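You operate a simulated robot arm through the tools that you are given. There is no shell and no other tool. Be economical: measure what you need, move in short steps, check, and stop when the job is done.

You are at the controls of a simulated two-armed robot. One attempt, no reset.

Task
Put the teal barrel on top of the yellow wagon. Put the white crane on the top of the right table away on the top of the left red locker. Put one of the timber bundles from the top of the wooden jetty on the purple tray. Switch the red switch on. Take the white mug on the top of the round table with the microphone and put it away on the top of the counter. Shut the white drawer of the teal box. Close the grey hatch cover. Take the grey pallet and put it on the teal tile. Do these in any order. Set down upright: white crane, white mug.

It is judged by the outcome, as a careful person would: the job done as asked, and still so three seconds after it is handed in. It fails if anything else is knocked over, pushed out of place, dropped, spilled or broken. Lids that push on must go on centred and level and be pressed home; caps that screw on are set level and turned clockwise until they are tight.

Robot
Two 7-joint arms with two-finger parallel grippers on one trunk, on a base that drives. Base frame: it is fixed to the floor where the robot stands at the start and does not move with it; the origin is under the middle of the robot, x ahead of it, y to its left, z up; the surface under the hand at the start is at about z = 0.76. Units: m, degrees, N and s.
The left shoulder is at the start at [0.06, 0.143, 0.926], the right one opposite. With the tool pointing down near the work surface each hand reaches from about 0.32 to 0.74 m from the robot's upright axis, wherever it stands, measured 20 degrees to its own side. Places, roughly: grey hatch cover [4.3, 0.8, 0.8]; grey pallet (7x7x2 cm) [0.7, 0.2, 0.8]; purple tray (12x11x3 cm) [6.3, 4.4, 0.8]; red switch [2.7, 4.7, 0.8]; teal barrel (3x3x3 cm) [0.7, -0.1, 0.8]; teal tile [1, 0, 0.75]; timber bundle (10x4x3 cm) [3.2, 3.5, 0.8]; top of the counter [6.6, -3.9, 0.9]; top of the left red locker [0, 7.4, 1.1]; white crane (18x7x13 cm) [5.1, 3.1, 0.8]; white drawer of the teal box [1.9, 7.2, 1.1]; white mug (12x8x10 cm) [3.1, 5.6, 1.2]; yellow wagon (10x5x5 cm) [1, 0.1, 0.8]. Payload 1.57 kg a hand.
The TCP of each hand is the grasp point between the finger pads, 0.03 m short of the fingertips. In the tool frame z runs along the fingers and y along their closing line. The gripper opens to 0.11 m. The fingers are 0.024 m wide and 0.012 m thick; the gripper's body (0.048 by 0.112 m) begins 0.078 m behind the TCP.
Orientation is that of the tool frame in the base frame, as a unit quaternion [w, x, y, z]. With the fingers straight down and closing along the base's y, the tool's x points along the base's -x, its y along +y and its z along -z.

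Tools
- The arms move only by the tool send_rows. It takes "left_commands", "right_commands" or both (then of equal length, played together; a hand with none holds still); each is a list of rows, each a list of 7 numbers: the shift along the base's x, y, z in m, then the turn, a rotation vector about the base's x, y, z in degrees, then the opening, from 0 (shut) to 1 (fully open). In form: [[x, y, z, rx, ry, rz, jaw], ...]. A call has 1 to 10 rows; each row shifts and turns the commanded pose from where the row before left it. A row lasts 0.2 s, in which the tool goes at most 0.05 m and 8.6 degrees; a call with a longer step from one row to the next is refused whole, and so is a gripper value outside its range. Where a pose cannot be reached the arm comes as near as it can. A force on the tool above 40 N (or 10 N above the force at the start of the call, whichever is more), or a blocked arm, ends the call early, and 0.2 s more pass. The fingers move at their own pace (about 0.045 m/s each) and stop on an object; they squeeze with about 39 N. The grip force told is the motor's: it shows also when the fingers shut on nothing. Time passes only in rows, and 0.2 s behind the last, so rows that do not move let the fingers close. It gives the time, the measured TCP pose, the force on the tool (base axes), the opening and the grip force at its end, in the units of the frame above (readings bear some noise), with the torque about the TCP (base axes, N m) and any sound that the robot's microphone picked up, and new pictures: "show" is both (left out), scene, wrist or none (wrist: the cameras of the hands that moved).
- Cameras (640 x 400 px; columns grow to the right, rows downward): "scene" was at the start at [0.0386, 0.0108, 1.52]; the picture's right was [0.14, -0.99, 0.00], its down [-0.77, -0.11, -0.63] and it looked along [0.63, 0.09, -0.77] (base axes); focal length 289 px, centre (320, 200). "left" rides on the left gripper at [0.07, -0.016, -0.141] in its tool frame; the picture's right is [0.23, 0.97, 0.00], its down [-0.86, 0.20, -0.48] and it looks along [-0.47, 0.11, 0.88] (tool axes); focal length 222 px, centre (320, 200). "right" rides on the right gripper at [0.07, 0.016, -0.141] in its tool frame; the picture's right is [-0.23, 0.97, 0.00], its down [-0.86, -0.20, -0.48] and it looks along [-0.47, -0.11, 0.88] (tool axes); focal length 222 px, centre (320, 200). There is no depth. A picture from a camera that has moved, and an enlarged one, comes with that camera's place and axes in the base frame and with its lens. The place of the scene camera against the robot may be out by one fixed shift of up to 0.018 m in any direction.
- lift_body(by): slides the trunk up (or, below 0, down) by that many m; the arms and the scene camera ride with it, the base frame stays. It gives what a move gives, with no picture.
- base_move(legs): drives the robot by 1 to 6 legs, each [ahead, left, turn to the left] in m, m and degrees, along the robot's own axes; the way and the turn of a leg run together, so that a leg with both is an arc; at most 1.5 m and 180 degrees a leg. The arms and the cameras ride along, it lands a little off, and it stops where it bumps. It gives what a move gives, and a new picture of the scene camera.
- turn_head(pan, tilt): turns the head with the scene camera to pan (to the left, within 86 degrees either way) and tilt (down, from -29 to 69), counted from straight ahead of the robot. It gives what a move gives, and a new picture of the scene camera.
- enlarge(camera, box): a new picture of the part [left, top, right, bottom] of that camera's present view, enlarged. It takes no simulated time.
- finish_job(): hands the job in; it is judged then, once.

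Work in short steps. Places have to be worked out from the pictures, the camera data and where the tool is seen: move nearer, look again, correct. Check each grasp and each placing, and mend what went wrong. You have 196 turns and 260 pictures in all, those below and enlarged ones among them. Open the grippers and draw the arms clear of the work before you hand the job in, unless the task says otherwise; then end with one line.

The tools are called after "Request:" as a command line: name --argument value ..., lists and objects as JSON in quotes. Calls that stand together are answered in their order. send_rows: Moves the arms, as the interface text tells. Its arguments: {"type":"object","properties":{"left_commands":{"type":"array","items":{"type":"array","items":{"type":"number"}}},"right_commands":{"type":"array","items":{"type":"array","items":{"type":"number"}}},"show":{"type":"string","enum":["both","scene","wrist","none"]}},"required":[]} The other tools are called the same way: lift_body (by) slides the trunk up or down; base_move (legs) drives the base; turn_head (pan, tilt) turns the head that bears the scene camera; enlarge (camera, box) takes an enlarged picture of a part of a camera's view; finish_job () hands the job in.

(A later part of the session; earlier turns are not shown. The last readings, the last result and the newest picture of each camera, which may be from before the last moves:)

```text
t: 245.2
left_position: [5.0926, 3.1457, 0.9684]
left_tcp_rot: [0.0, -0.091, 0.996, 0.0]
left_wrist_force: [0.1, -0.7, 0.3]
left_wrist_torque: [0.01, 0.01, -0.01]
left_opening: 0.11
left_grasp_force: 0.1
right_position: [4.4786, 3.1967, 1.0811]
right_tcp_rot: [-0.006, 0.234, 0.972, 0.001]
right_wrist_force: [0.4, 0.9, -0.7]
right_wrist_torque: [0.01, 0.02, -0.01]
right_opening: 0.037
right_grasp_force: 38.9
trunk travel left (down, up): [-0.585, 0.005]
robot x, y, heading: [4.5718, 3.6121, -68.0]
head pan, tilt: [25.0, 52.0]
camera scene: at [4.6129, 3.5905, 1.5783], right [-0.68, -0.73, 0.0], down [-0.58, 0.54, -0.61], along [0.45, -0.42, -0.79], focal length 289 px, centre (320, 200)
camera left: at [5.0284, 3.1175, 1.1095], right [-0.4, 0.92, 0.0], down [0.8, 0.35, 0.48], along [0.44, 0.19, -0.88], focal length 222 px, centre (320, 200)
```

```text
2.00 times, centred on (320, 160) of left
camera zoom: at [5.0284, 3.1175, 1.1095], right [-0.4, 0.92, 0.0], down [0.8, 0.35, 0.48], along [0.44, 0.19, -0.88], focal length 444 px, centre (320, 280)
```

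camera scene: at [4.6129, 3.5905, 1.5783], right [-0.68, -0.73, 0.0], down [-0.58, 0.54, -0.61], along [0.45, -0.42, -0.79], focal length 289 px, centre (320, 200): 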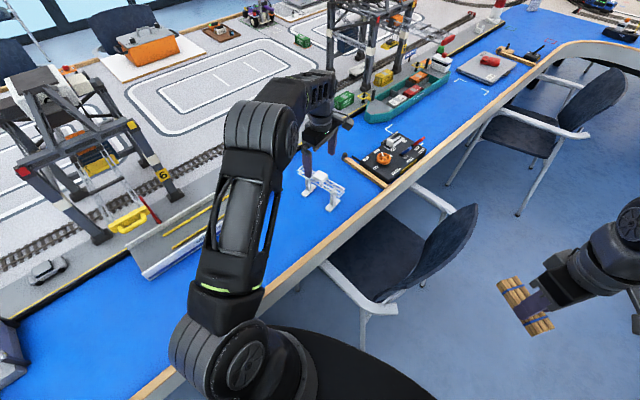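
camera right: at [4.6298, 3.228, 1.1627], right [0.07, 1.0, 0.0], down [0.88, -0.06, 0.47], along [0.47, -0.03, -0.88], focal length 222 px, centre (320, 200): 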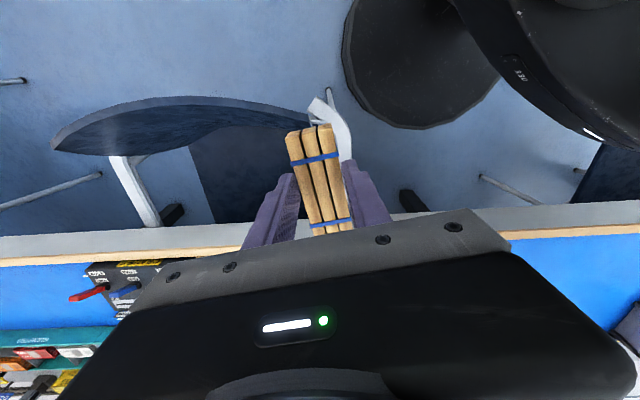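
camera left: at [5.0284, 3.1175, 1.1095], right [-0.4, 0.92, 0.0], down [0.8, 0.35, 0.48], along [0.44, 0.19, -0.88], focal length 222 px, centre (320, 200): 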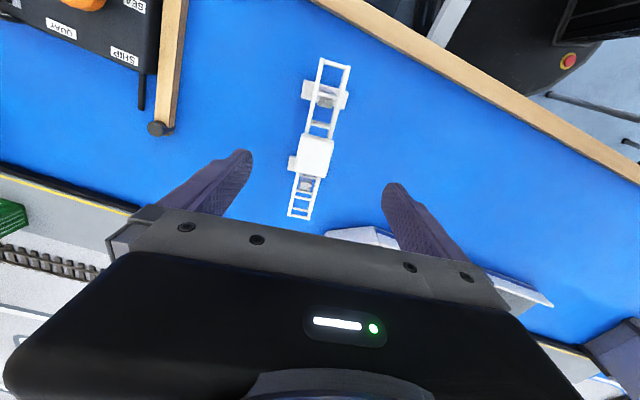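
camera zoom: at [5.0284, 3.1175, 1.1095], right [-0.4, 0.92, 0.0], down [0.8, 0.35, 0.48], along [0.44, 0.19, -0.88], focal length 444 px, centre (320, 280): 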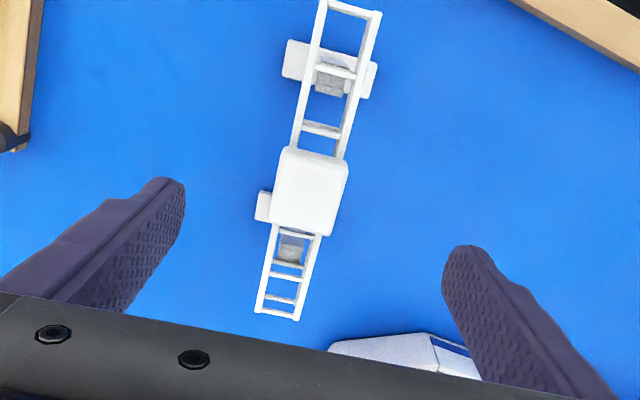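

Aligned over the trolley/beam centre. Descend to z≈0.868 and close gently.

Request:
send_rows --left_commands '[[0.001, -0.004, -0.03, 0, 0, -2, 1], [0, 0, -0.035, 0, 0, 0, 1], [0, 0, -0.035, 0, 0, 0, 1], [0, 0, 0, 0, 0, 0, 0.2], [0, 0, 0, 0, 0, 0, 0.2], [0, 0, 0, 0, 0, 0, 0.2], [0, 0, 0, 0, 0, 0, 0.2], [0, 0, 0, 0, 0, 0, 0.1]]' --show "both"

Request:
enlarge --camera "scene" --box '[260, 130, 380, 220]'

```text
t: 247.0
left_position: [5.091, 3.1403, 0.868]
left_tcp_rot: [0.002, -0.073, 0.997, 0.001]
left_wrist_force: [-0.2, -0.5, -0.2]
left_wrist_torque: [-0.04, 0.07, 0.03]
left_opening: 0.0359
left_grasp_force: 18.4
right_position: [4.4777, 3.1963, 1.0808]
right_tcp_rot: [-0.006, 0.235, 0.972, 0.003]
right_wrist_force: [-0.2, 0.3, -0.2]
right_wrist_torque: [-0.01, -0.02, 0.0]
right_opening: 0.0371
right_grasp_force: 39.0
trunk travel left (down, up): [-0.585, 0.005]
robot x, y, heading: [4.5762, 3.6092, -68.2]
head pan, tilt: [25.0, 52.0]
camera scene: at [4.6116, 3.5905, 1.5783], right [-0.68, -0.73, 0.0], down [-0.58, 0.54, -0.62], along [0.45, -0.42, -0.79], focal length 289 px, centre (320, 200)
camera left: at [5.025, 3.1146, 1.009], right [-0.37, 0.93, 0.0], down [0.82, 0.32, 0.48], along [0.45, 0.18, -0.88], focal length 222 px, centre (320, 200)
```

scene: 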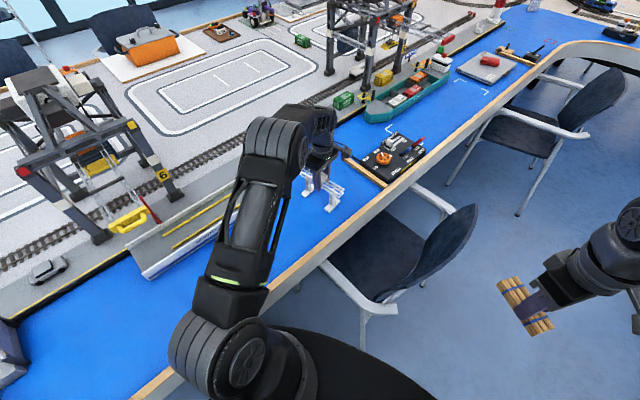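
left: 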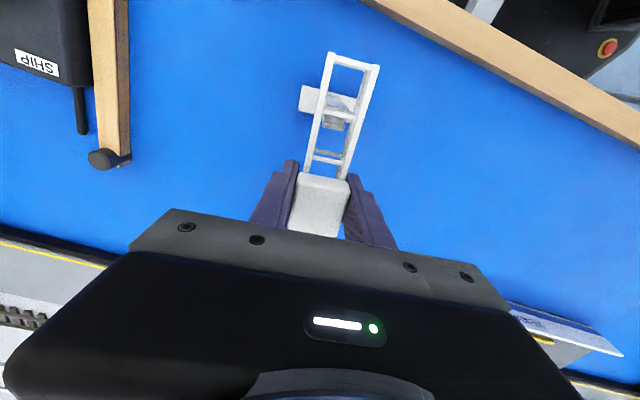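

```text
4.44 times, centred on (320, 175) of scene
camera zoom: at [4.6116, 3.5905, 1.5783], right [-0.68, -0.73, 0.0], down [-0.58, 0.54, -0.62], along [0.45, -0.42, -0.79], focal length 1284 px, centre (320, 311)
```

zoom: 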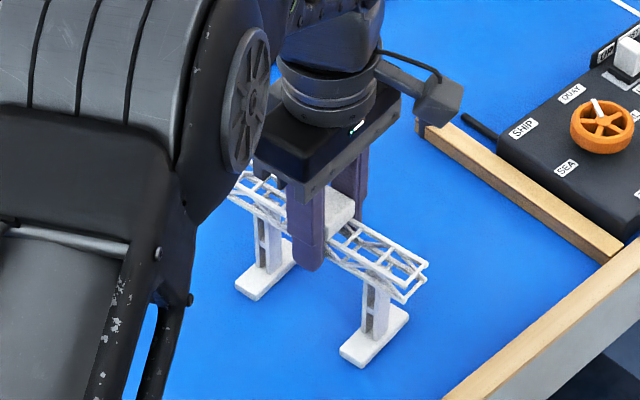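

Crane gripped at 36 mm. Firm up the grip, lift straight up to ≈1.0 and check.

Request:
send_rows --left_commands '[[0, 0, 0, 0, 0, 0, 0.1], [0, 0, 0.02, 0, 0, 0, 0.1], [0, 0, 0.04, 0, 0, 0, 0.1], [0, 0, 0.04, 0, 0, 0, 0.1], [-0.02, 0, 0.03, 0, 0, 0, 0.1], [-0.04, 0, 0.02, 0, 0, 0, 0.1], [-0.04, 0, 0.02, 0, 0, 0, 0.1]]' --show "both"

```text
t: 248.6
left_position: [4.99, 3.1382, 1.0409]
left_tcp_rot: [0.002, -0.073, 0.997, 0.0]
left_wrist_force: [-0.6, 0.4, -1.3]
left_wrist_torque: [-0.02, 0.03, 0.01]
left_opening: 0.0359
left_grasp_force: 38.9
right_position: [4.4781, 3.1968, 1.0812]
right_tcp_rot: [-0.005, 0.234, 0.972, 0.002]
right_wrist_force: [-0.1, 0.1, -0.5]
right_wrist_torque: [0.0, 0.0, -0.03]
right_opening: 0.0368
right_grasp_force: 39.4
trunk travel left (down, up): [-0.585, 0.005]
robot x, y, heading: [4.5778, 3.6133, -67.9]
head pan, tilt: [25.0, 52.0]
camera scene: at [4.6105, 3.5907, 1.5783], right [-0.68, -0.73, 0.0], down [-0.57, 0.54, -0.62], along [0.45, -0.42, -0.79], focal length 289 px, centre (320, 200)
camera left: at [4.9231, 3.1127, 1.1807], right [-0.37, 0.93, 0.0], down [0.81, 0.32, 0.48], along [0.45, 0.18, -0.88], focal length 222 px, centre (320, 200)
```

scene: 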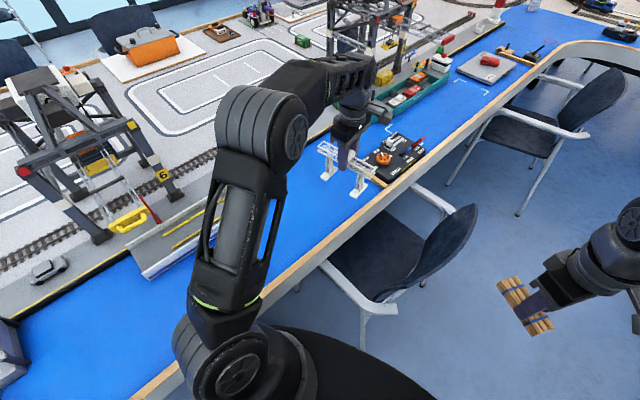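
left: 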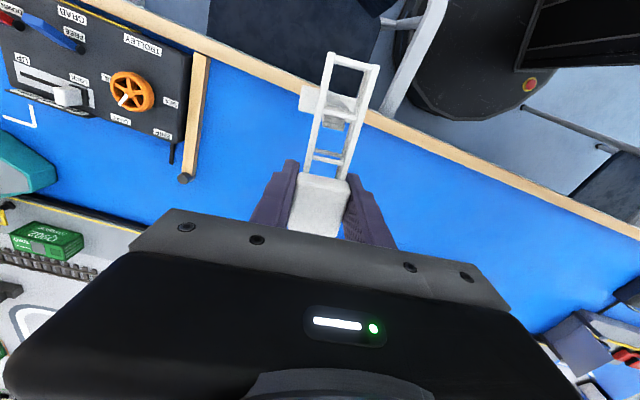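

Crane is upright in hand. Raise and draw it toward me, then back out into the aisle.

Request:
send_rows --left_commands '[[-0.02, 0.02, 0.03, 0, 0, 0, 0.1], [-0.02, 0.03, 0.02, 0, 0, -5, 0.1], [-0.02, 0.03, 0, 0, 0, -5, 0.1], [-0.02, 0.03, 0, 0, 0, -5, 0.1], [-0.02, 0.03, 0, 0, 0, -5, 0.1], [-0.02, 0.02, 0, 0, 0, -5, 0.1]]' --show "none"

Request:
base_move --legs '[[0, 0, -22], [0, -0.38, 0]]'

```text
t: 250.0
left_position: [4.8722, 3.3013, 1.0913]
left_tcp_rot: [0.002, 0.144, 0.99, 0.0]
left_wrist_force: [0.4, 0.8, -1.5]
left_wrist_torque: [0.03, -0.01, 0.0]
left_opening: 0.0355
left_grasp_force: 39.0
right_position: [4.4775, 3.1965, 1.081]
right_tcp_rot: [-0.005, 0.233, 0.972, 0.002]
right_wrist_force: [0.3, 0.5, -0.8]
right_wrist_torque: [0.0, -0.01, -0.01]
right_opening: 0.0369
right_grasp_force: 38.6
trunk travel left (down, up): [-0.585, 0.005]
robot x, y, heading: [4.5764, 3.6157, -68.0]
head pan, tilt: [25.0, 52.0]
```

```text
t: 253.6
left_position: [4.345, 3.2144, 1.0907]
left_tcp_rot: [0.002, 0.333, 0.943, 0.0]
left_wrist_force: [0.2, 0.0, -1.8]
left_wrist_torque: [0.0, -0.01, -0.01]
left_opening: 0.0353
left_grasp_force: 38.9
right_position: [3.9415, 3.2664, 1.0812]
right_tcp_rot: [-0.005, 0.417, 0.909, 0.003]
right_wrist_force: [0.5, -0.2, -0.7]
right_wrist_torque: [0.0, -0.04, -0.01]
right_opening: 0.0372
right_grasp_force: 38.8
trunk travel left (down, up): [-0.585, 0.005]
robot x, y, heading: [4.1905, 3.6153, -90.3]
head pan, tilt: [25.0, 52.0]
camera scene: at [4.2129, 3.5778, 1.5783], right [-0.91, -0.42, 0.0], down [-0.33, 0.72, -0.62], along [0.26, -0.56, -0.79], focal length 289 px, centre (320, 200)
```

scene: 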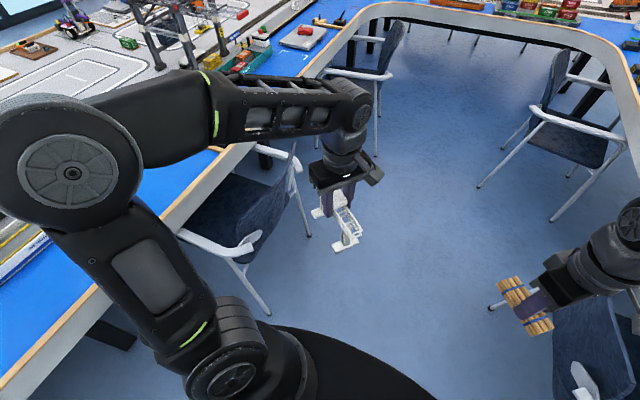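

Reverse out of the bay to y≈5.65, then strafe left (+x) to stand before the far table's end.

Request:
base_move --legs '[[-1.1, 0, 0.3], [-0.95, 0, 0], [0, 1.1, 0], [0, 0.95, 0]]'

Request:
turn_head --pan 0 --tilt 40

```text
t: 273.7
left_position: [6.4069, 5.3767, 1.0912]
left_tcp_rot: [0.002, 0.296, 0.955, 0.001]
left_wrist_force: [0.5, 0.2, -1.2]
left_wrist_torque: [0.02, 0.01, -0.02]
left_opening: 0.0356
left_grasp_force: 38.8
right_position: [5.9997, 5.3979, 1.0793]
right_tcp_rot: [-0.005, 0.383, 0.924, 0.004]
right_wrist_force: [0.0, -0.3, -0.9]
right_wrist_torque: [0.02, 0.0, 0.02]
right_opening: 0.0367
right_grasp_force: 39.0
trunk travel left (down, up): [-0.585, 0.005]
robot x, y, heading: [6.2185, 5.7648, -85.9]
head pan, tilt: [25.0, 52.0]
stopped in leg 4: the robot was blocked; the commanded pose is now the measured one
camera scene: at [6.246, 5.7299, 1.5784], right [-0.87, -0.48, 0.0], down [-0.38, 0.69, -0.62], along [0.3, -0.54, -0.79], focal length 289 px, centre (320, 200)
```

scene: 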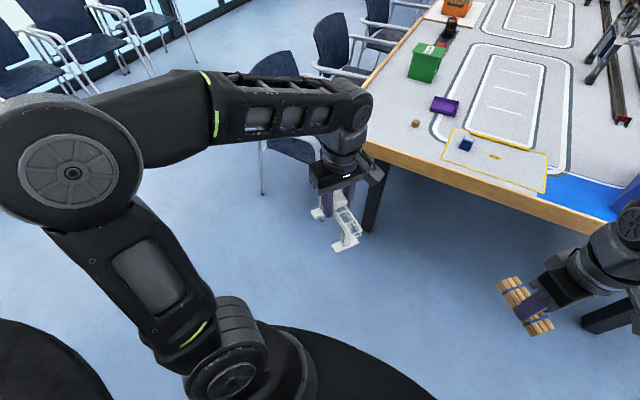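

```text
t: 274.6
left_position: [6.4059, 5.3773, 1.0906]
left_tcp_rot: [0.004, 0.296, 0.955, 0.001]
left_wrist_force: [0.1, -0.5, -1.3]
left_wrist_torque: [0.01, 0.01, -0.01]
left_opening: 0.0356
left_grasp_force: 38.6
right_position: [5.9996, 5.399, 1.0799]
right_tcp_rot: [-0.004, 0.383, 0.924, 0.004]
right_wrist_force: [-0.4, 0.0, -0.5]
right_wrist_torque: [-0.02, -0.01, -0.01]
right_opening: 0.0372
right_grasp_force: 39.4
trunk travel left (down, up): [-0.585, 0.005]
robot x, y, heading: [6.2215, 5.7642, -86.2]
head pan, tilt: [0.0, 40.0]
camera scene: at [6.2151, 5.7108, 1.595], right [-1.0, -0.07, 0.0], down [-0.04, 0.64, -0.77], along [0.06, -0.76, -0.64], focal length 289 px, centre (320, 200)
```

scene: 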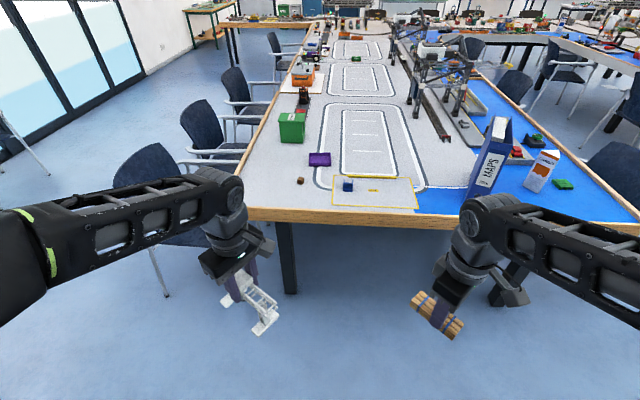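

I bumped lightly into the second round table's cloth behind me. Move away forward first, then check it and approach the tray at ≈[6.317, 4.386].

Request:
base_move --legs '[[0.4, 0, 0], [0.27, 0.05, -3.5]]'

Request:
turn_head --pan 86 --tilt 10

Request:
turn_head --pan 0 --tilt 50

```text
t: 278.6
left_position: [6.4759, 4.7033, 1.0907]
left_tcp_rot: [0.001, 0.324, 0.946, 0.0]
left_wrist_force: [0.6, 0.2, -2.3]
left_wrist_torque: [0.04, 0.01, 0.03]
left_opening: 0.0356
left_grasp_force: 39.0
right_position: [6.0705, 4.7487, 1.0803]
right_tcp_rot: [-0.005, 0.41, 0.912, 0.002]
right_wrist_force: [0.5, -1.4, 0.1]
right_wrist_torque: [0.04, 0.07, 0.01]
right_opening: 0.0369
right_grasp_force: 38.8
trunk travel left (down, up): [-0.585, 0.005]
robot x, y, heading: [6.312, 5.1055, -89.5]
head pan, tilt: [0.0, 40.0]
camera scene: at [6.3061, 5.0473, 1.595], right [-1.0, -0.01, 0.0], down [-0.01, 0.64, -0.77], along [0.01, -0.77, -0.64], focal length 289 px, centre (320, 200)
```

scene: 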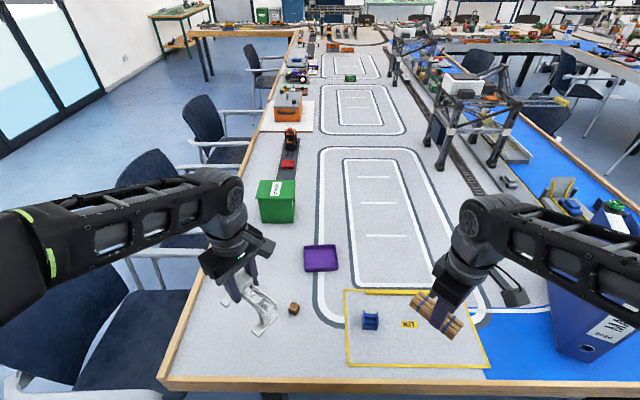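

```text
t: 280.2
left_position: [6.4764, 4.7053, 1.0909]
left_tcp_rot: [0.002, 0.324, 0.946, 0.0]
left_wrist_force: [0.2, -0.8, -2.2]
left_wrist_torque: [0.04, -0.01, -0.01]
left_opening: 0.0357
left_grasp_force: 38.9
right_position: [6.0717, 4.7502, 1.0807]
right_tcp_rot: [-0.006, 0.409, 0.913, 0.004]
right_wrist_force: [0.1, -0.1, -0.3]
right_wrist_torque: [0.01, 0.02, -0.01]
right_opening: 0.0368
right_grasp_force: 39.5
trunk travel left (down, up): [-0.585, 0.005]
robot x, y, heading: [6.3134, 5.104, -89.6]
head pan, tilt: [85.9, 10.0]
camera scene: at [6.3977, 5.128, 1.6428], right [-0.06, -1.0, 0.0], down [-0.17, 0.01, -0.98], along [0.98, -0.06, -0.17], focal length 289 px, centre (320, 200)
```

scene: 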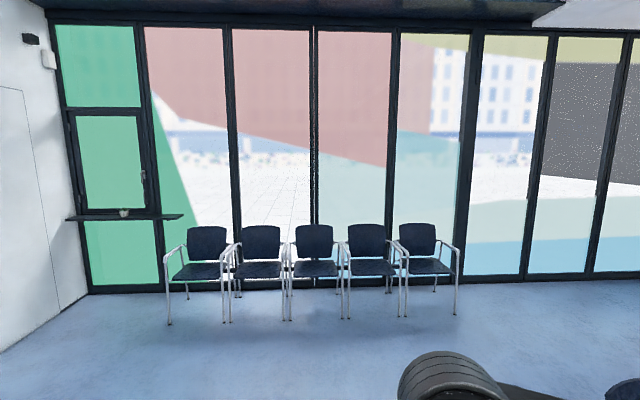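

```text
t: 281.8
left_position: [6.4756, 4.7043, 1.0918]
left_tcp_rot: [0.002, 0.324, 0.946, 0.0]
left_wrist_force: [0.3, -0.1, -1.6]
left_wrist_torque: [-0.02, 0.04, 0.02]
left_opening: 0.0359
left_grasp_force: 38.8
right_position: [6.071, 4.7498, 1.0816]
right_tcp_rot: [-0.005, 0.41, 0.912, 0.004]
right_wrist_force: [0.2, -0.3, -0.4]
right_wrist_torque: [0.0, 0.05, 0.01]
right_opening: 0.0369
right_grasp_force: 39.1
trunk travel left (down, up): [-0.585, 0.005]
robot x, y, heading: [6.3123, 5.1018, -89.6]
head pan, tilt: [0.0, 50.0]
camera scene: at [6.3058, 5.0566, 1.5809], right [-1.0, -0.01, 0.0], down [-0.01, 0.77, -0.64], along [0.01, -0.64, -0.77], focal length 289 px, centre (320, 200)
```

scene: 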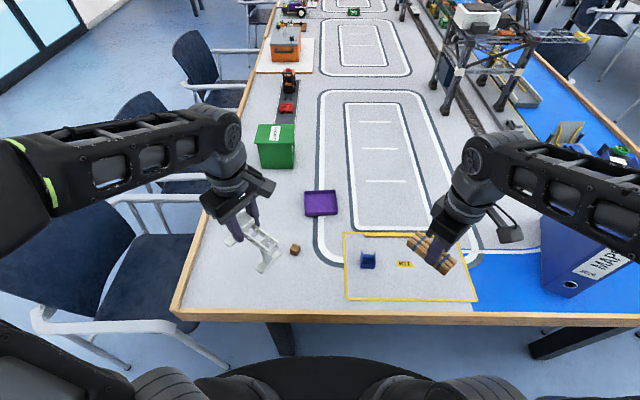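

Request:
enlarge --camera "scene" --box '[270, 165, 370, 240]'

```text
5.33 times, centred on (320, 202) of scene
camera zoom: at [6.3058, 5.0566, 1.5809], right [-1.0, -0.01, 0.0], down [-0.01, 0.77, -0.64], along [0.01, -0.64, -0.77], focal length 1541 px, centre (320, 187)
```

zoom: 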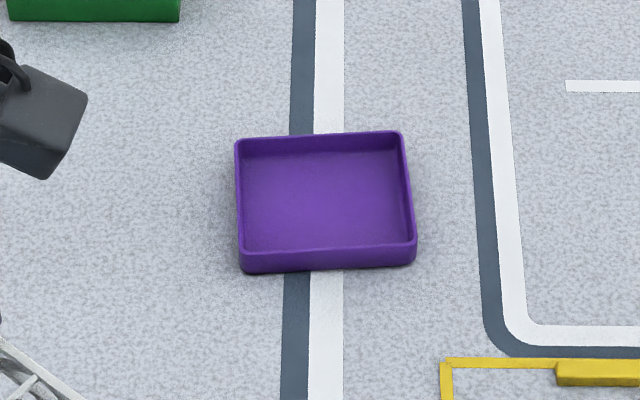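

Tray centre ≈[6.32, 4.391], yaw ≈4°, longer side along x. I'll step closer, slightly right, and turn left 14° for reach.

Request:
base_move --legs '[[0.1, -0.065, 0], [0, 0, 14]]'

Request:
send_rows --right_commands '[[0.02, -0.02, 0, 0, 0, 7.5, 0.1], [0.02, -0.02, 0, 0, 0, 7.5, 0.1], [0.02, -0.02, 0, 0, 0, 7.5, 0.1], [0.02, -0.02, 0, 0, 0, 7.5, 0.1], [0.02, -0.02, 0, 0, 0, 7.5, 0.1]]' --show "both"

```text
t: 283.9
left_position: [6.5048, 4.6582, 1.0903]
left_tcp_rot: [0.001, 0.204, 0.979, 0.001]
left_wrist_force: [-0.2, 0.2, -1.5]
left_wrist_torque: [0.01, 0.02, 0.0]
left_opening: 0.0356
left_grasp_force: 38.8
right_position: [6.1031, 4.6029, 1.0799]
right_tcp_rot: [-0.006, 0.292, 0.956, 0.003]
right_wrist_force: [0.3, 0.1, -0.2]
right_wrist_torque: [-0.03, 0.0, 0.01]
right_opening: 0.0368
right_grasp_force: 38.9
trunk travel left (down, up): [-0.585, 0.005]
robot x, y, heading: [6.248, 5.005, -74.9]
head pan, tilt: [0.0, 50.0]
camera scene: at [6.2537, 4.9589, 1.5809], right [-0.97, -0.26, 0.0], down [-0.2, 0.74, -0.64], along [0.17, -0.62, -0.77], focal length 289 px, centre (320, 200)
```

scene: 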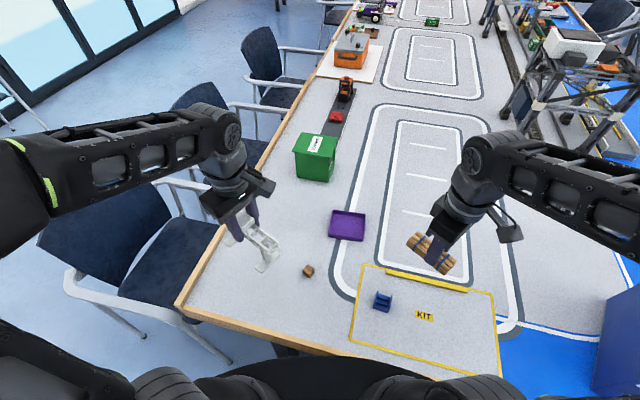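

```text
t: 285.1
left_position: [6.5064, 4.6582, 1.0901]
left_tcp_rot: [0.001, 0.204, 0.979, 0.001]
left_wrist_force: [-0.3, -0.9, -1.4]
left_wrist_torque: [0.0, 0.02, 0.04]
left_opening: 0.0356
left_grasp_force: 38.8
right_position: [6.2015, 4.5049, 1.0797]
right_tcp_rot: [-0.006, -0.032, 0.999, 0.001]
right_wrist_force: [-0.2, -0.8, -0.3]
right_wrist_torque: [0.0, 0.02, -0.01]
right_opening: 0.0368
right_grasp_force: 38.9
trunk travel left (down, up): [-0.585, 0.005]
robot x, y, heading: [6.2501, 5.0094, -74.7]
head pan, tilt: [0.0, 50.0]
camera scene: at [6.254, 4.9582, 1.5809], right [-0.97, -0.26, 0.0], down [-0.2, 0.74, -0.64], along [0.17, -0.62, -0.77], focal length 289 px, centre (320, 200)
camera right: at [6.134, 4.5166, 1.2227], right [0.16, 0.99, 0.0], down [0.87, -0.15, 0.47], along [0.46, -0.08, -0.88], focal length 222 px, centre (320, 200)
```

scene: 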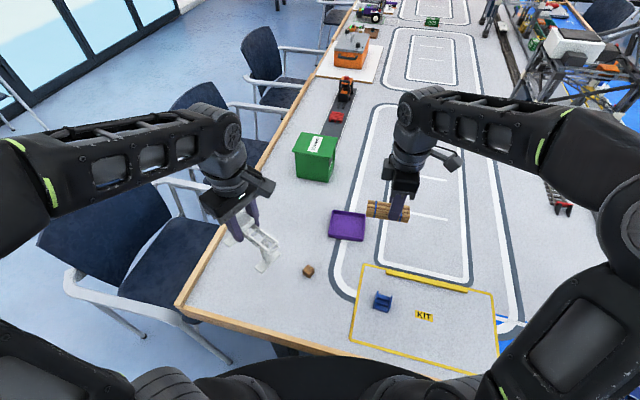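
right: 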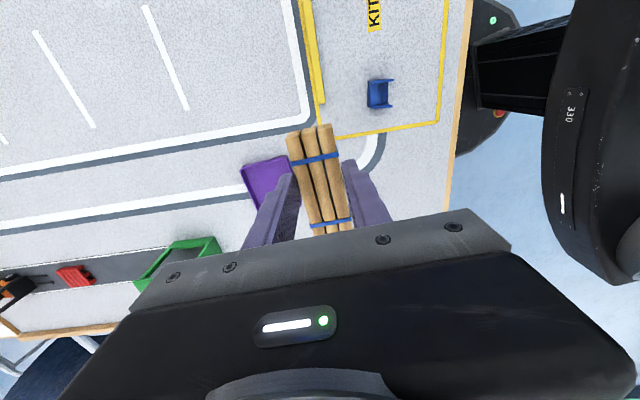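

Bundle now at yaw ≈3.7°, parallel with the tray. Move over the tray and down to z≈0.92 to verify.

Request:
send_rows --right_commands '[[0.029, -0.028, -0.02, 0, 0, 0, 0.1], [0.029, -0.028, -0.02, 0, 0, 0, 0.1], [0.029, -0.028, -0.02, 0, 0, 0, 0.1], [0.029, -0.028, -0.02, 0, 0, 0, 0.1], [0, 0, -0.04, 0, 0, 0, 0.1], [0, 0, -0.04, 0, 0, 0, 0.1]]' --show "both"

Request:
enlarge --camera "scene" --box '[290, 180, 410, 270]'

Request:
enlarge --camera "right" --box '[200, 80, 440, 250]'

```text
t: 286.5
left_position: [6.5057, 4.6576, 1.0904]
left_tcp_rot: [0.001, 0.203, 0.979, 0.001]
left_wrist_force: [0.8, 0.2, -2.1]
left_wrist_torque: [0.01, 0.02, 0.01]
left_opening: 0.0354
left_grasp_force: 39.5
right_position: [6.321, 4.3892, 0.918]
right_tcp_rot: [-0.006, -0.032, 0.999, 0.0]
right_wrist_force: [1.1, -0.6, -1.3]
right_wrist_torque: [-0.01, 0.03, -0.01]
right_opening: 0.0368
right_grasp_force: 39.5
trunk travel left (down, up): [-0.585, 0.005]
robot x, y, heading: [6.2476, 5.0021, -75.3]
head pan, tilt: [0.0, 50.0]
camera scene: at [6.2539, 4.9581, 1.5809], right [-0.97, -0.26, 0.0], down [-0.2, 0.74, -0.64], along [0.17, -0.62, -0.77], focal length 289 px, centre (320, 200)
camera right: at [6.253, 4.4013, 1.0609], right [0.17, 0.99, 0.0], down [0.87, -0.15, 0.47], along [0.46, -0.08, -0.88], focal length 222 px, centre (320, 200)
```

scene: 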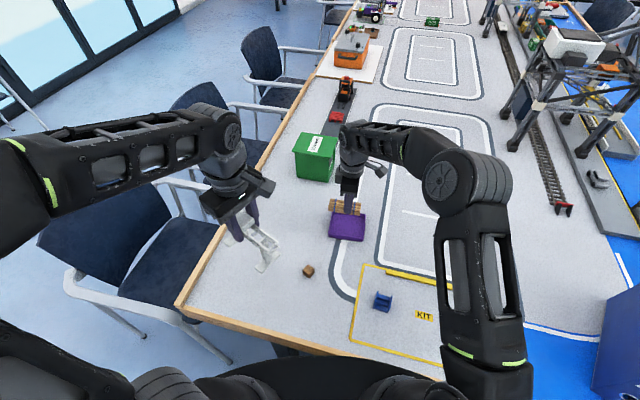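
right: 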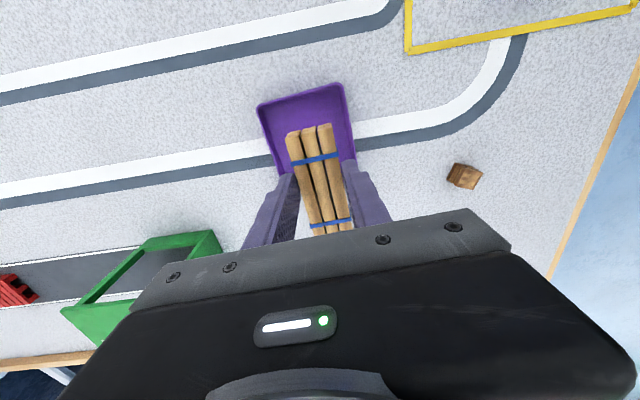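

```text
4.44 times, centred on (350, 225) of scene
camera zoom: at [6.2539, 4.9581, 1.5809], right [-0.97, -0.26, 0.0], down [-0.2, 0.74, -0.64], along [0.17, -0.62, -0.77], focal length 1284 px, centre (187, 89)
```

zoom: 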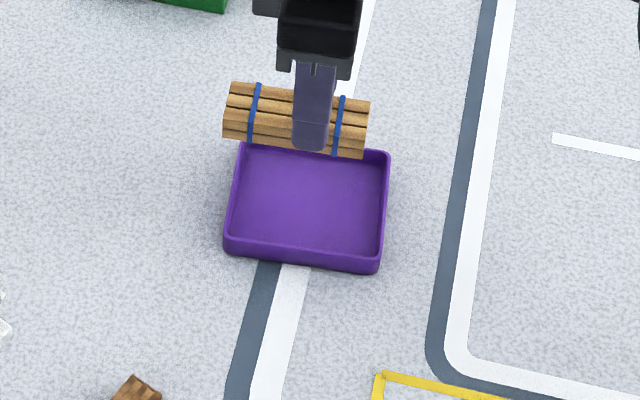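

```text
2.35 times, centred on (320, 165) of right
camera zoom: at [6.253, 4.4013, 1.0609], right [0.17, 0.99, 0.0], down [0.87, -0.15, 0.47], along [0.46, -0.08, -0.88], focal length 523 px, centre (320, 282)
```

zoom: 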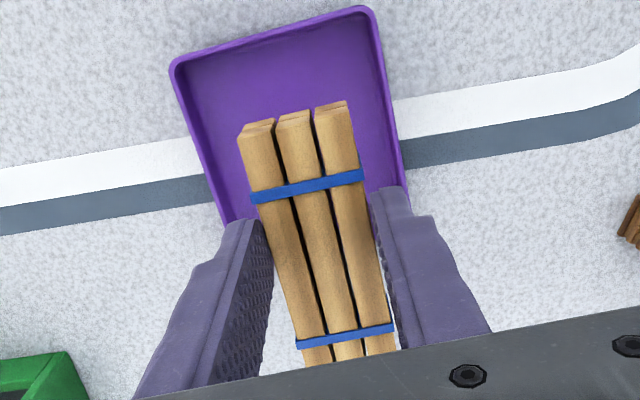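

Wrist view: tray centre [6.320, 4.380]; bundle centre is 7 mm +x of the TCP. Shift (−7, −10 mm) and descend to 0.835, then verify.

Request:
send_rows --right_commands '[[-0.007, -0.01, -0.02, 0, 0, 0.5, 0.1], [0, 0, -0.03, 0, 0, 0, 0.1], [0, 0, -0.028, 0, 0, 0, 0.1]]' --show "wrist"

Request:
enlarge --camera "scene" --box '[290, 180, 410, 270]'

Request:
enlarge --camera "right" --box '[200, 80, 440, 250]'

```text
t: 287.3
left_position: [6.5065, 4.6579, 1.0909]
left_tcp_rot: [0.001, 0.203, 0.979, 0.001]
left_wrist_force: [-0.4, -0.1, -1.8]
left_wrist_torque: [-0.01, 0.03, 0.02]
left_opening: 0.0357
left_grasp_force: 39.6
right_position: [6.3107, 4.3802, 0.8382]
right_tcp_rot: [-0.006, -0.035, 0.999, 0.001]
right_wrist_force: [-0.6, 0.1, -1.5]
right_wrist_torque: [0.04, -0.01, 0.02]
right_opening: 0.0367
right_grasp_force: 39.0
trunk travel left (down, up): [-0.585, 0.005]
robot x, y, heading: [6.2516, 5.005, -75.0]
head pan, tilt: [0.0, 50.0]
camera right: at [6.2435, 4.3913, 0.9814], right [0.16, 0.99, 0.0], down [0.87, -0.14, 0.47], along [0.46, -0.08, -0.88], focal length 222 px, centre (320, 200)
```

right: 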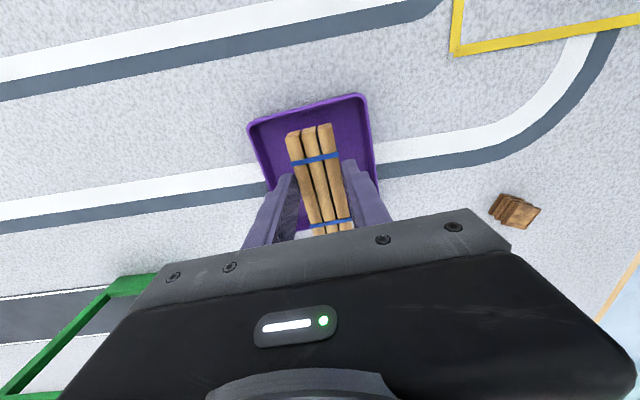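

```text
4.44 times, centred on (350, 225) of scene
camera zoom: at [6.2535, 4.9581, 1.5809], right [-0.97, -0.26, 0.0], down [-0.2, 0.74, -0.64], along [0.17, -0.62, -0.77], focal length 1284 px, centre (187, 89)
```

zoom: 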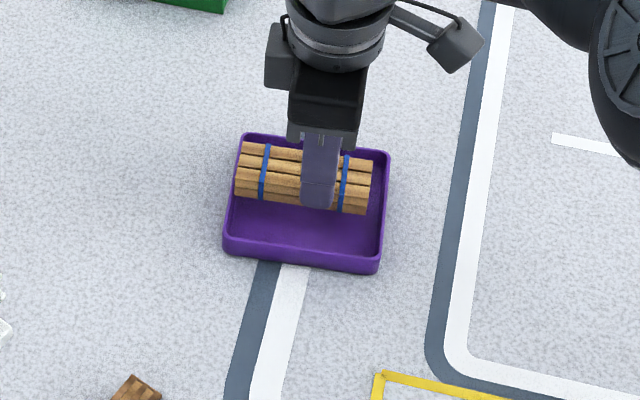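

```text
2.35 times, centred on (320, 165) of right
camera zoom: at [6.2435, 4.3913, 0.9814], right [0.16, 0.99, 0.0], down [0.87, -0.14, 0.47], along [0.46, -0.08, -0.88], focal length 523 px, centre (320, 282)
```

zoom: 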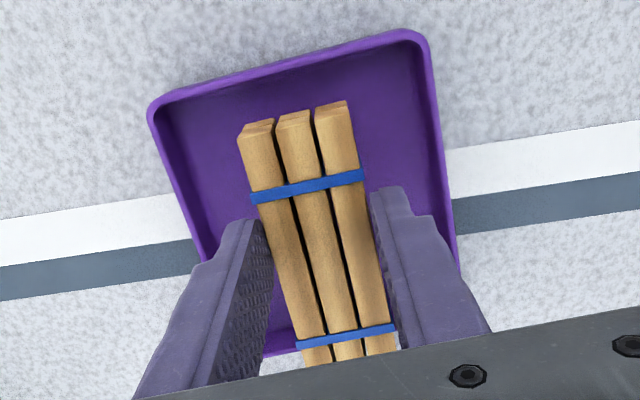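

Well centred in the tray. Lower in small steps until contact.

Request:
send_rows --right_commands '[[0, 0, -0.015, 0, 0, 0, 0.1], [0, 0, -0.006, 0, 0, 0, 0.1], [0, 0, -0.004, 0, 0, 0, 0.1], [0, 0, -0.003, 0, 0, 0, 0.1]]' --show "none"

```text
t: 288.3
left_position: [6.5055, 4.6576, 1.0912]
left_tcp_rot: [0.001, 0.204, 0.979, 0.001]
left_wrist_force: [0.3, 0.6, -2.0]
left_wrist_torque: [-0.03, 0.01, -0.02]
left_opening: 0.0357
left_grasp_force: 38.9
right_position: [6.3115, 4.3794, 0.8126]
right_tcp_rot: [-0.006, -0.035, 0.999, 0.001]
right_wrist_force: [0.3, -0.4, -0.3]
right_wrist_torque: [-0.03, -0.02, -0.03]
right_opening: 0.0369
right_grasp_force: 39.2
trunk travel left (down, up): [-0.585, 0.005]
robot x, y, heading: [6.2519, 5.0054, -74.6]
head pan, tilt: [0.0, 50.0]
```

Request:
send_rows --right_commands '[[0, 0, -0.003, 0, 0, 0, 0.1], [0, 0, -0.003, 0, 0, 0, 0.1], [0, 0, -0.003, 0, 0, 0, 0.1]]' --show "none"

```text
t: 289.1
left_position: [6.5049, 4.6603, 1.0929]
left_tcp_rot: [0.001, 0.203, 0.979, 0.0]
left_wrist_force: [0.5, -0.9, -1.3]
left_wrist_torque: [-0.01, -0.01, 0.01]
left_opening: 0.0355
left_grasp_force: 38.8
right_position: [6.3116, 4.3794, 0.8082]
right_tcp_rot: [-0.005, -0.035, 0.999, -0.002]
right_wrist_force: [-3.3, 1.9, 25.6]
right_wrist_torque: [0.29, -0.51, 0.06]
right_opening: 0.0371
right_grasp_force: 39.0
trunk travel left (down, up): [-0.585, 0.005]
robot x, y, heading: [6.2497, 5.0066, -74.9]
head pan, tilt: [0.0, 50.0]
```

Contact with the tray floor (26 N). Ease up 2 mm, open slightly, and withdraw up.

Request:
send_rows --right_commands '[[0, 0, 0.003, 0, 0, 0, 0.1], [0, 0, 0, 0, 0, 0, 0.55], [0, 0, 0, 0, 0, 0, 0.55], [0, 0, 0.02, 0, 0, 0, 0.55], [0, 0, 0.045, 0, 0, 0, 0.55], [0, 0, 0.045, 0, 0, 0, 0.55], [-0.03, 0.02, 0.03, 0, 0, 0, 0.55], [-0.04, 0.02, 0.02, 0, 0, -8, 0.55], [-0.035, 0.02, 0, 0, 0, -8, 0.55]]' --show "scene"

Request:
enlarge --camera "scene" --box '[290, 180, 410, 270]'

```text
t: 291.1
left_position: [6.5044, 4.66, 1.0908]
left_tcp_rot: [0.002, 0.202, 0.979, 0.0]
left_wrist_force: [-0.2, -0.3, -1.7]
left_wrist_torque: [-0.02, -0.02, 0.0]
left_opening: 0.0356
left_grasp_force: 39.0
right_position: [6.2016, 4.4404, 0.9707]
right_tcp_rot: [-0.007, 0.106, 0.994, 0.002]
right_wrist_force: [0.4, -0.2, 0.6]
right_wrist_torque: [-0.02, 0.0, 0.0]
right_opening: 0.0606
right_grasp_force: 0.2
trunk travel left (down, up): [-0.585, 0.005]
robot x, y, heading: [6.251, 5.0074, -75.1]
head pan, tilt: [0.0, 50.0]
camera scene: at [6.2526, 4.9597, 1.5809], right [-0.97, -0.26, 0.0], down [-0.2, 0.74, -0.64], along [0.17, -0.62, -0.77], focal length 289 px, centre (320, 200)
```

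scene: 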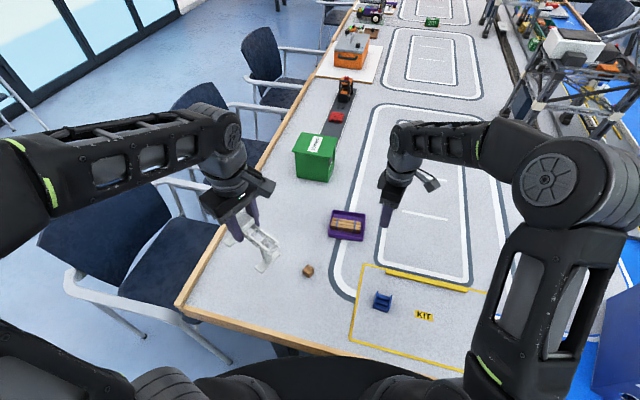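

```text
4.44 times, centred on (350, 225) of scene
camera zoom: at [6.2526, 4.9597, 1.5809], right [-0.97, -0.26, 0.0], down [-0.2, 0.74, -0.64], along [0.17, -0.62, -0.77], focal length 1284 px, centre (187, 89)
```

zoom: 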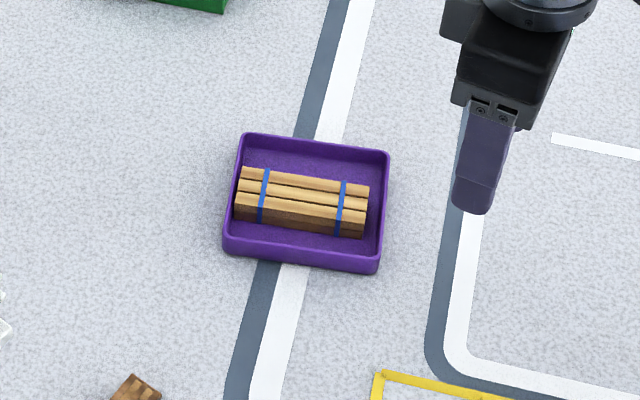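

Timber rests in the purple tray. Back out, check the second round table, and head for the lockers with the crane.

Request:
send_rows --right_commands '[[-0.02, 0.03, 0.03, 0, 0, 0, 0.55], [-0.02, 0.03, 0.03, 0, 0, 0, 0.55], [0, 0.03, 0.02, 0, 0, 0, 0.55]]' --show "none"

Request:
base_move --legs '[[-0.42, 0, 0], [0, 0, -15], [0, -1.0, 0], [0, -0.9, 0]]'

Request:
turn_head --pan 86 --tilt 10

```text
t: 291.9
left_position: [6.5061, 4.6588, 1.091]
left_tcp_rot: [0.002, 0.202, 0.979, 0.0]
left_wrist_force: [0.5, -0.5, -1.1]
left_wrist_torque: [-0.03, 0.03, -0.02]
left_opening: 0.0356
left_grasp_force: 39.1
right_position: [6.1653, 4.5298, 1.0467]
right_tcp_rot: [-0.006, 0.104, 0.995, 0.002]
right_wrist_force: [-0.1, 0.0, 1.2]
right_wrist_torque: [-0.02, 0.0, 0.0]
right_opening: 0.0605
right_grasp_force: 0.0
trunk travel left (down, up): [-0.585, 0.005]
robot x, y, heading: [6.2502, 5.0027, -74.9]
head pan, tilt: [0.0, 50.0]
```

```text
t: 304.5
left_position: [4.4161, 5.0098, 1.0918]
left_tcp_rot: [0.002, 0.33, 0.944, 0.0]
left_wrist_force: [-0.8, -0.9, -1.7]
left_wrist_torque: [0.0, -0.02, 0.0]
left_opening: 0.0356
left_grasp_force: 38.7
right_position: [4.0533, 4.9732, 1.0456]
right_tcp_rot: [-0.006, 0.235, 0.972, 0.001]
right_wrist_force: [-0.8, -0.9, 0.0]
right_wrist_torque: [0.02, -0.04, 0.0]
right_opening: 0.0604
right_grasp_force: 0.1
trunk travel left (down, up): [-0.585, 0.005]
robot x, y, heading: [4.2574, 5.4114, -90.2]
head pan, tilt: [0.0, 50.0]
camera scene: at [4.2498, 5.3644, 1.5809], right [-1.0, 0.0, 0.0], down [0.0, 0.77, -0.64], along [0.0, -0.64, -0.77], focal length 289 px, centre (320, 200)
```

scene: 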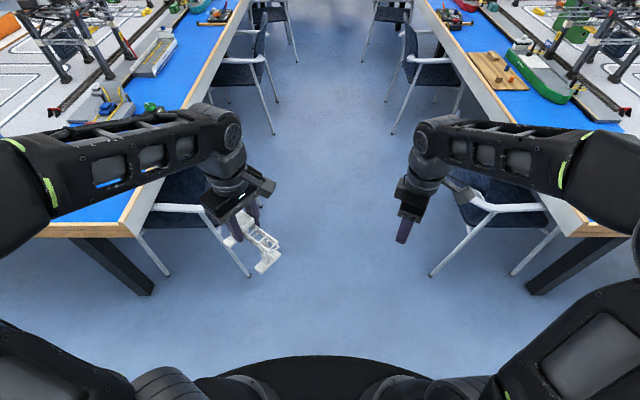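

```text
t: 306.1
left_position: [4.4162, 5.0108, 1.0912]
left_tcp_rot: [0.002, 0.33, 0.944, 0.001]
left_wrist_force: [-0.6, 0.2, -0.8]
left_wrist_torque: [0.05, 0.01, 0.0]
left_opening: 0.0354
left_grasp_force: 39.1
right_position: [4.0537, 4.9745, 1.0466]
right_tcp_rot: [-0.006, 0.234, 0.972, 0.002]
right_wrist_force: [0.6, -0.3, -0.4]
right_wrist_torque: [0.01, 0.0, -0.02]
right_opening: 0.0607
right_grasp_force: 0.0
trunk travel left (down, up): [-0.585, 0.005]
robot x, y, heading: [4.2556, 5.4111, -90.2]
head pan, tilt: [85.9, 10.0]
camera scene: at [4.3432, 5.4346, 1.6428], right [-0.07, -1.0, 0.0], down [-0.17, 0.01, -0.98], along [0.98, -0.07, -0.17], focal length 289 px, centre (320, 200)
```

scene: 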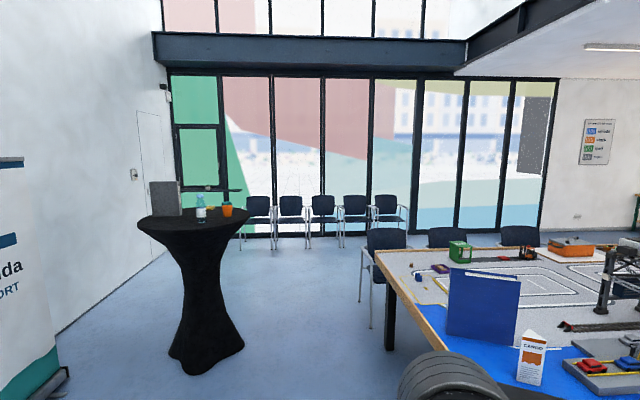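

Second round table and its items stand undisturbed. Reverse to y≈6.58, turn to face −x and drive to the left locker.

Request:
base_move --legs '[[-1.17, 0, 0], [0, 0, -90], [1.4, 0, 0], [1.4, 0, 0], [1.25, 0, 0]]'

Request:
turn_head --pan -70 --tilt 25

```text
t: 334.8
left_position: [-0.1417, 6.5954, 1.0912]
left_tcp_rot: [0.002, 0.904, 0.428, 0.0]
left_wrist_force: [-0.3, 0.5, -1.9]
left_wrist_torque: [0.02, -0.03, -0.04]
left_opening: 0.0355
left_grasp_force: 39.1
right_position: [-0.1738, 6.9574, 1.0459]
right_tcp_rot: [-0.003, 0.856, 0.517, 0.006]
right_wrist_force: [0.2, 0.4, -0.2]
right_wrist_torque: [-0.01, 0.02, -0.01]
right_opening: 0.0605
right_grasp_force: 0.0
trunk travel left (down, up): [-0.585, 0.005]
robot x, y, heading: [0.2608, 6.7474, 178.9]
head pan, tilt: [85.9, 10.0]
camera scene: at [0.2756, 6.6549, 1.6428], right [-1.0, 0.09, 0.0], down [0.02, 0.17, -0.98], along [-0.08, -0.98, -0.17], focal length 289 px, centre (320, 200)
```

scene: 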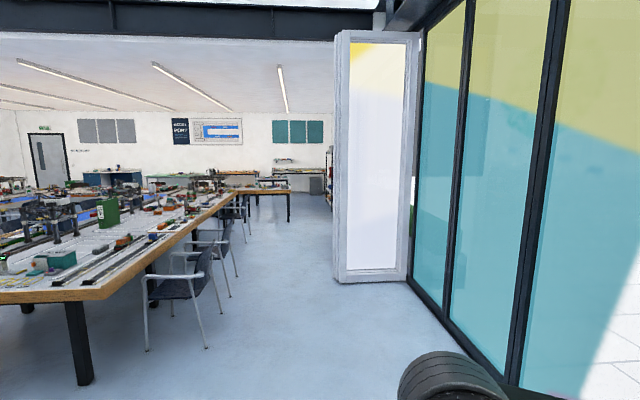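

```text
t: 337.2
left_position: [-0.141, 6.5949, 1.0911]
left_tcp_rot: [0.001, 0.904, 0.428, 0.0]
left_wrist_force: [-0.4, 0.4, -2.4]
left_wrist_torque: [0.02, -0.04, -0.02]
left_opening: 0.0355
left_grasp_force: 38.8
right_position: [-0.1739, 6.9576, 1.0457]
right_tcp_rot: [-0.002, 0.856, 0.517, 0.005]
right_wrist_force: [0.0, 0.2, 0.6]
right_wrist_torque: [0.01, 0.03, 0.04]
right_opening: 0.0608
right_grasp_force: 0.0
trunk travel left (down, up): [-0.585, 0.005]
robot x, y, heading: [0.2615, 6.75, 179.1]
head pan, tilt: [-70.0, 25.0]
camera scene: at [0.2537, 6.8346, 1.6184], right [0.94, 0.33, 0.0], down [0.14, -0.4, -0.91], along [-0.3, 0.86, -0.42], focal length 289 px, centre (320, 200)
```

scene: 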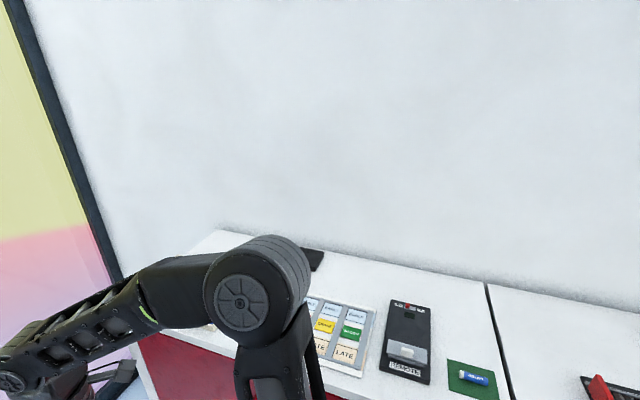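

I'm close to the lockers; strafe away 0.35 m, then turn to face them and look at the left locker's top.

Request:
base_move --legs '[[0, 0.38, 0], [0, 0, -89], [0, 0.15, 0]]'

Request:
turn_head --pan 0 --tilt 30

```text
t: 344.5
left_position: [-0.0334, 6.7752, 1.0898]
left_tcp_rot: [0.0, 0.937, -0.349, -0.001]
left_wrist_force: [-1.3, -0.9, -1.6]
left_wrist_torque: [0.01, -0.03, 0.03]
left_opening: 0.0356
left_grasp_force: 38.7
right_position: [0.3291, 6.7981, 1.0468]
right_tcp_rot: [0.002, 0.967, -0.254, 0.007]
right_wrist_force: [-0.3, 0.5, 0.5]
right_wrist_torque: [0.0, -0.03, 0.0]
right_opening: 0.0606
right_grasp_force: 0.0
trunk travel left (down, up): [-0.585, 0.005]
robot x, y, heading: [0.1075, 6.368, 87.6]
head pan, tilt: [-70.0, 25.0]
camera scene: at [0.187, 6.3662, 1.6185], right [0.3, -0.95, 0.0], down [-0.4, -0.13, -0.91], along [0.86, 0.27, -0.42], focal length 289 px, centre (320, 200)
```

scene: 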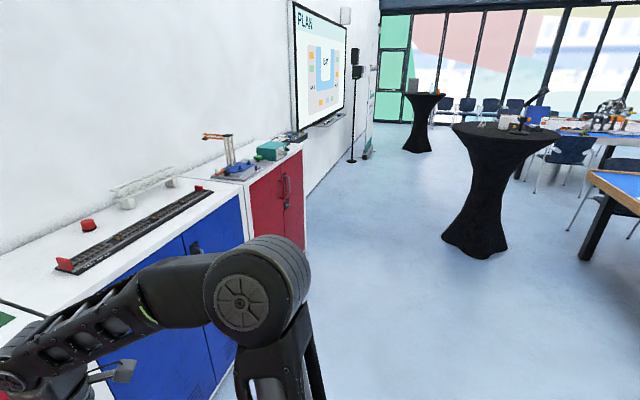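

```text
t: 345.9
left_position: [-0.0329, 6.7751, 1.092]
left_tcp_rot: [0.0, 0.937, -0.349, -0.001]
left_wrist_force: [0.4, 0.2, -0.9]
left_wrist_torque: [0.0, -0.07, -0.03]
left_opening: 0.0357
left_grasp_force: 39.4
right_position: [0.3305, 6.7969, 1.0456]
right_tcp_rot: [0.002, 0.967, -0.254, 0.006]
right_wrist_force: [0.9, -0.6, 0.3]
right_wrist_torque: [0.01, -0.01, 0.03]
right_opening: 0.0603
right_grasp_force: 0.0
trunk travel left (down, up): [-0.585, 0.005]
robot x, y, heading: [0.1083, 6.366, 87.5]
head pan, tilt: [0.0, 30.0]
camera scene: at [0.1049, 6.4286, 1.6105], right [1.0, -0.04, 0.0], down [-0.02, -0.5, -0.87], along [0.04, 0.87, -0.5], focal length 289 px, centre (320, 200)
```

scene: 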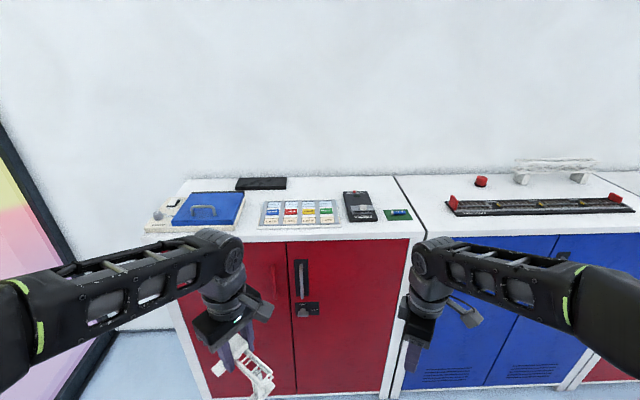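

Request:
enlarge --camera "scene" --box '[140, 160, 440, 250]'

```text
2.13 times, centred on (290, 205) of scene
camera zoom: at [0.1049, 6.4286, 1.6105], right [1.0, -0.04, 0.0], down [-0.02, -0.5, -0.87], along [0.04, 0.87, -0.5], focal length 616 px, centre (384, 189)
```

zoom: 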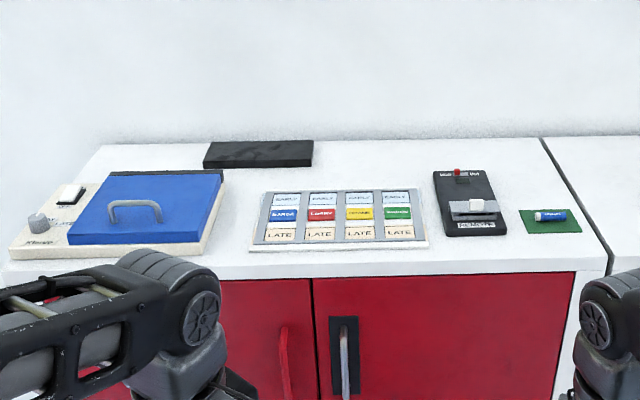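

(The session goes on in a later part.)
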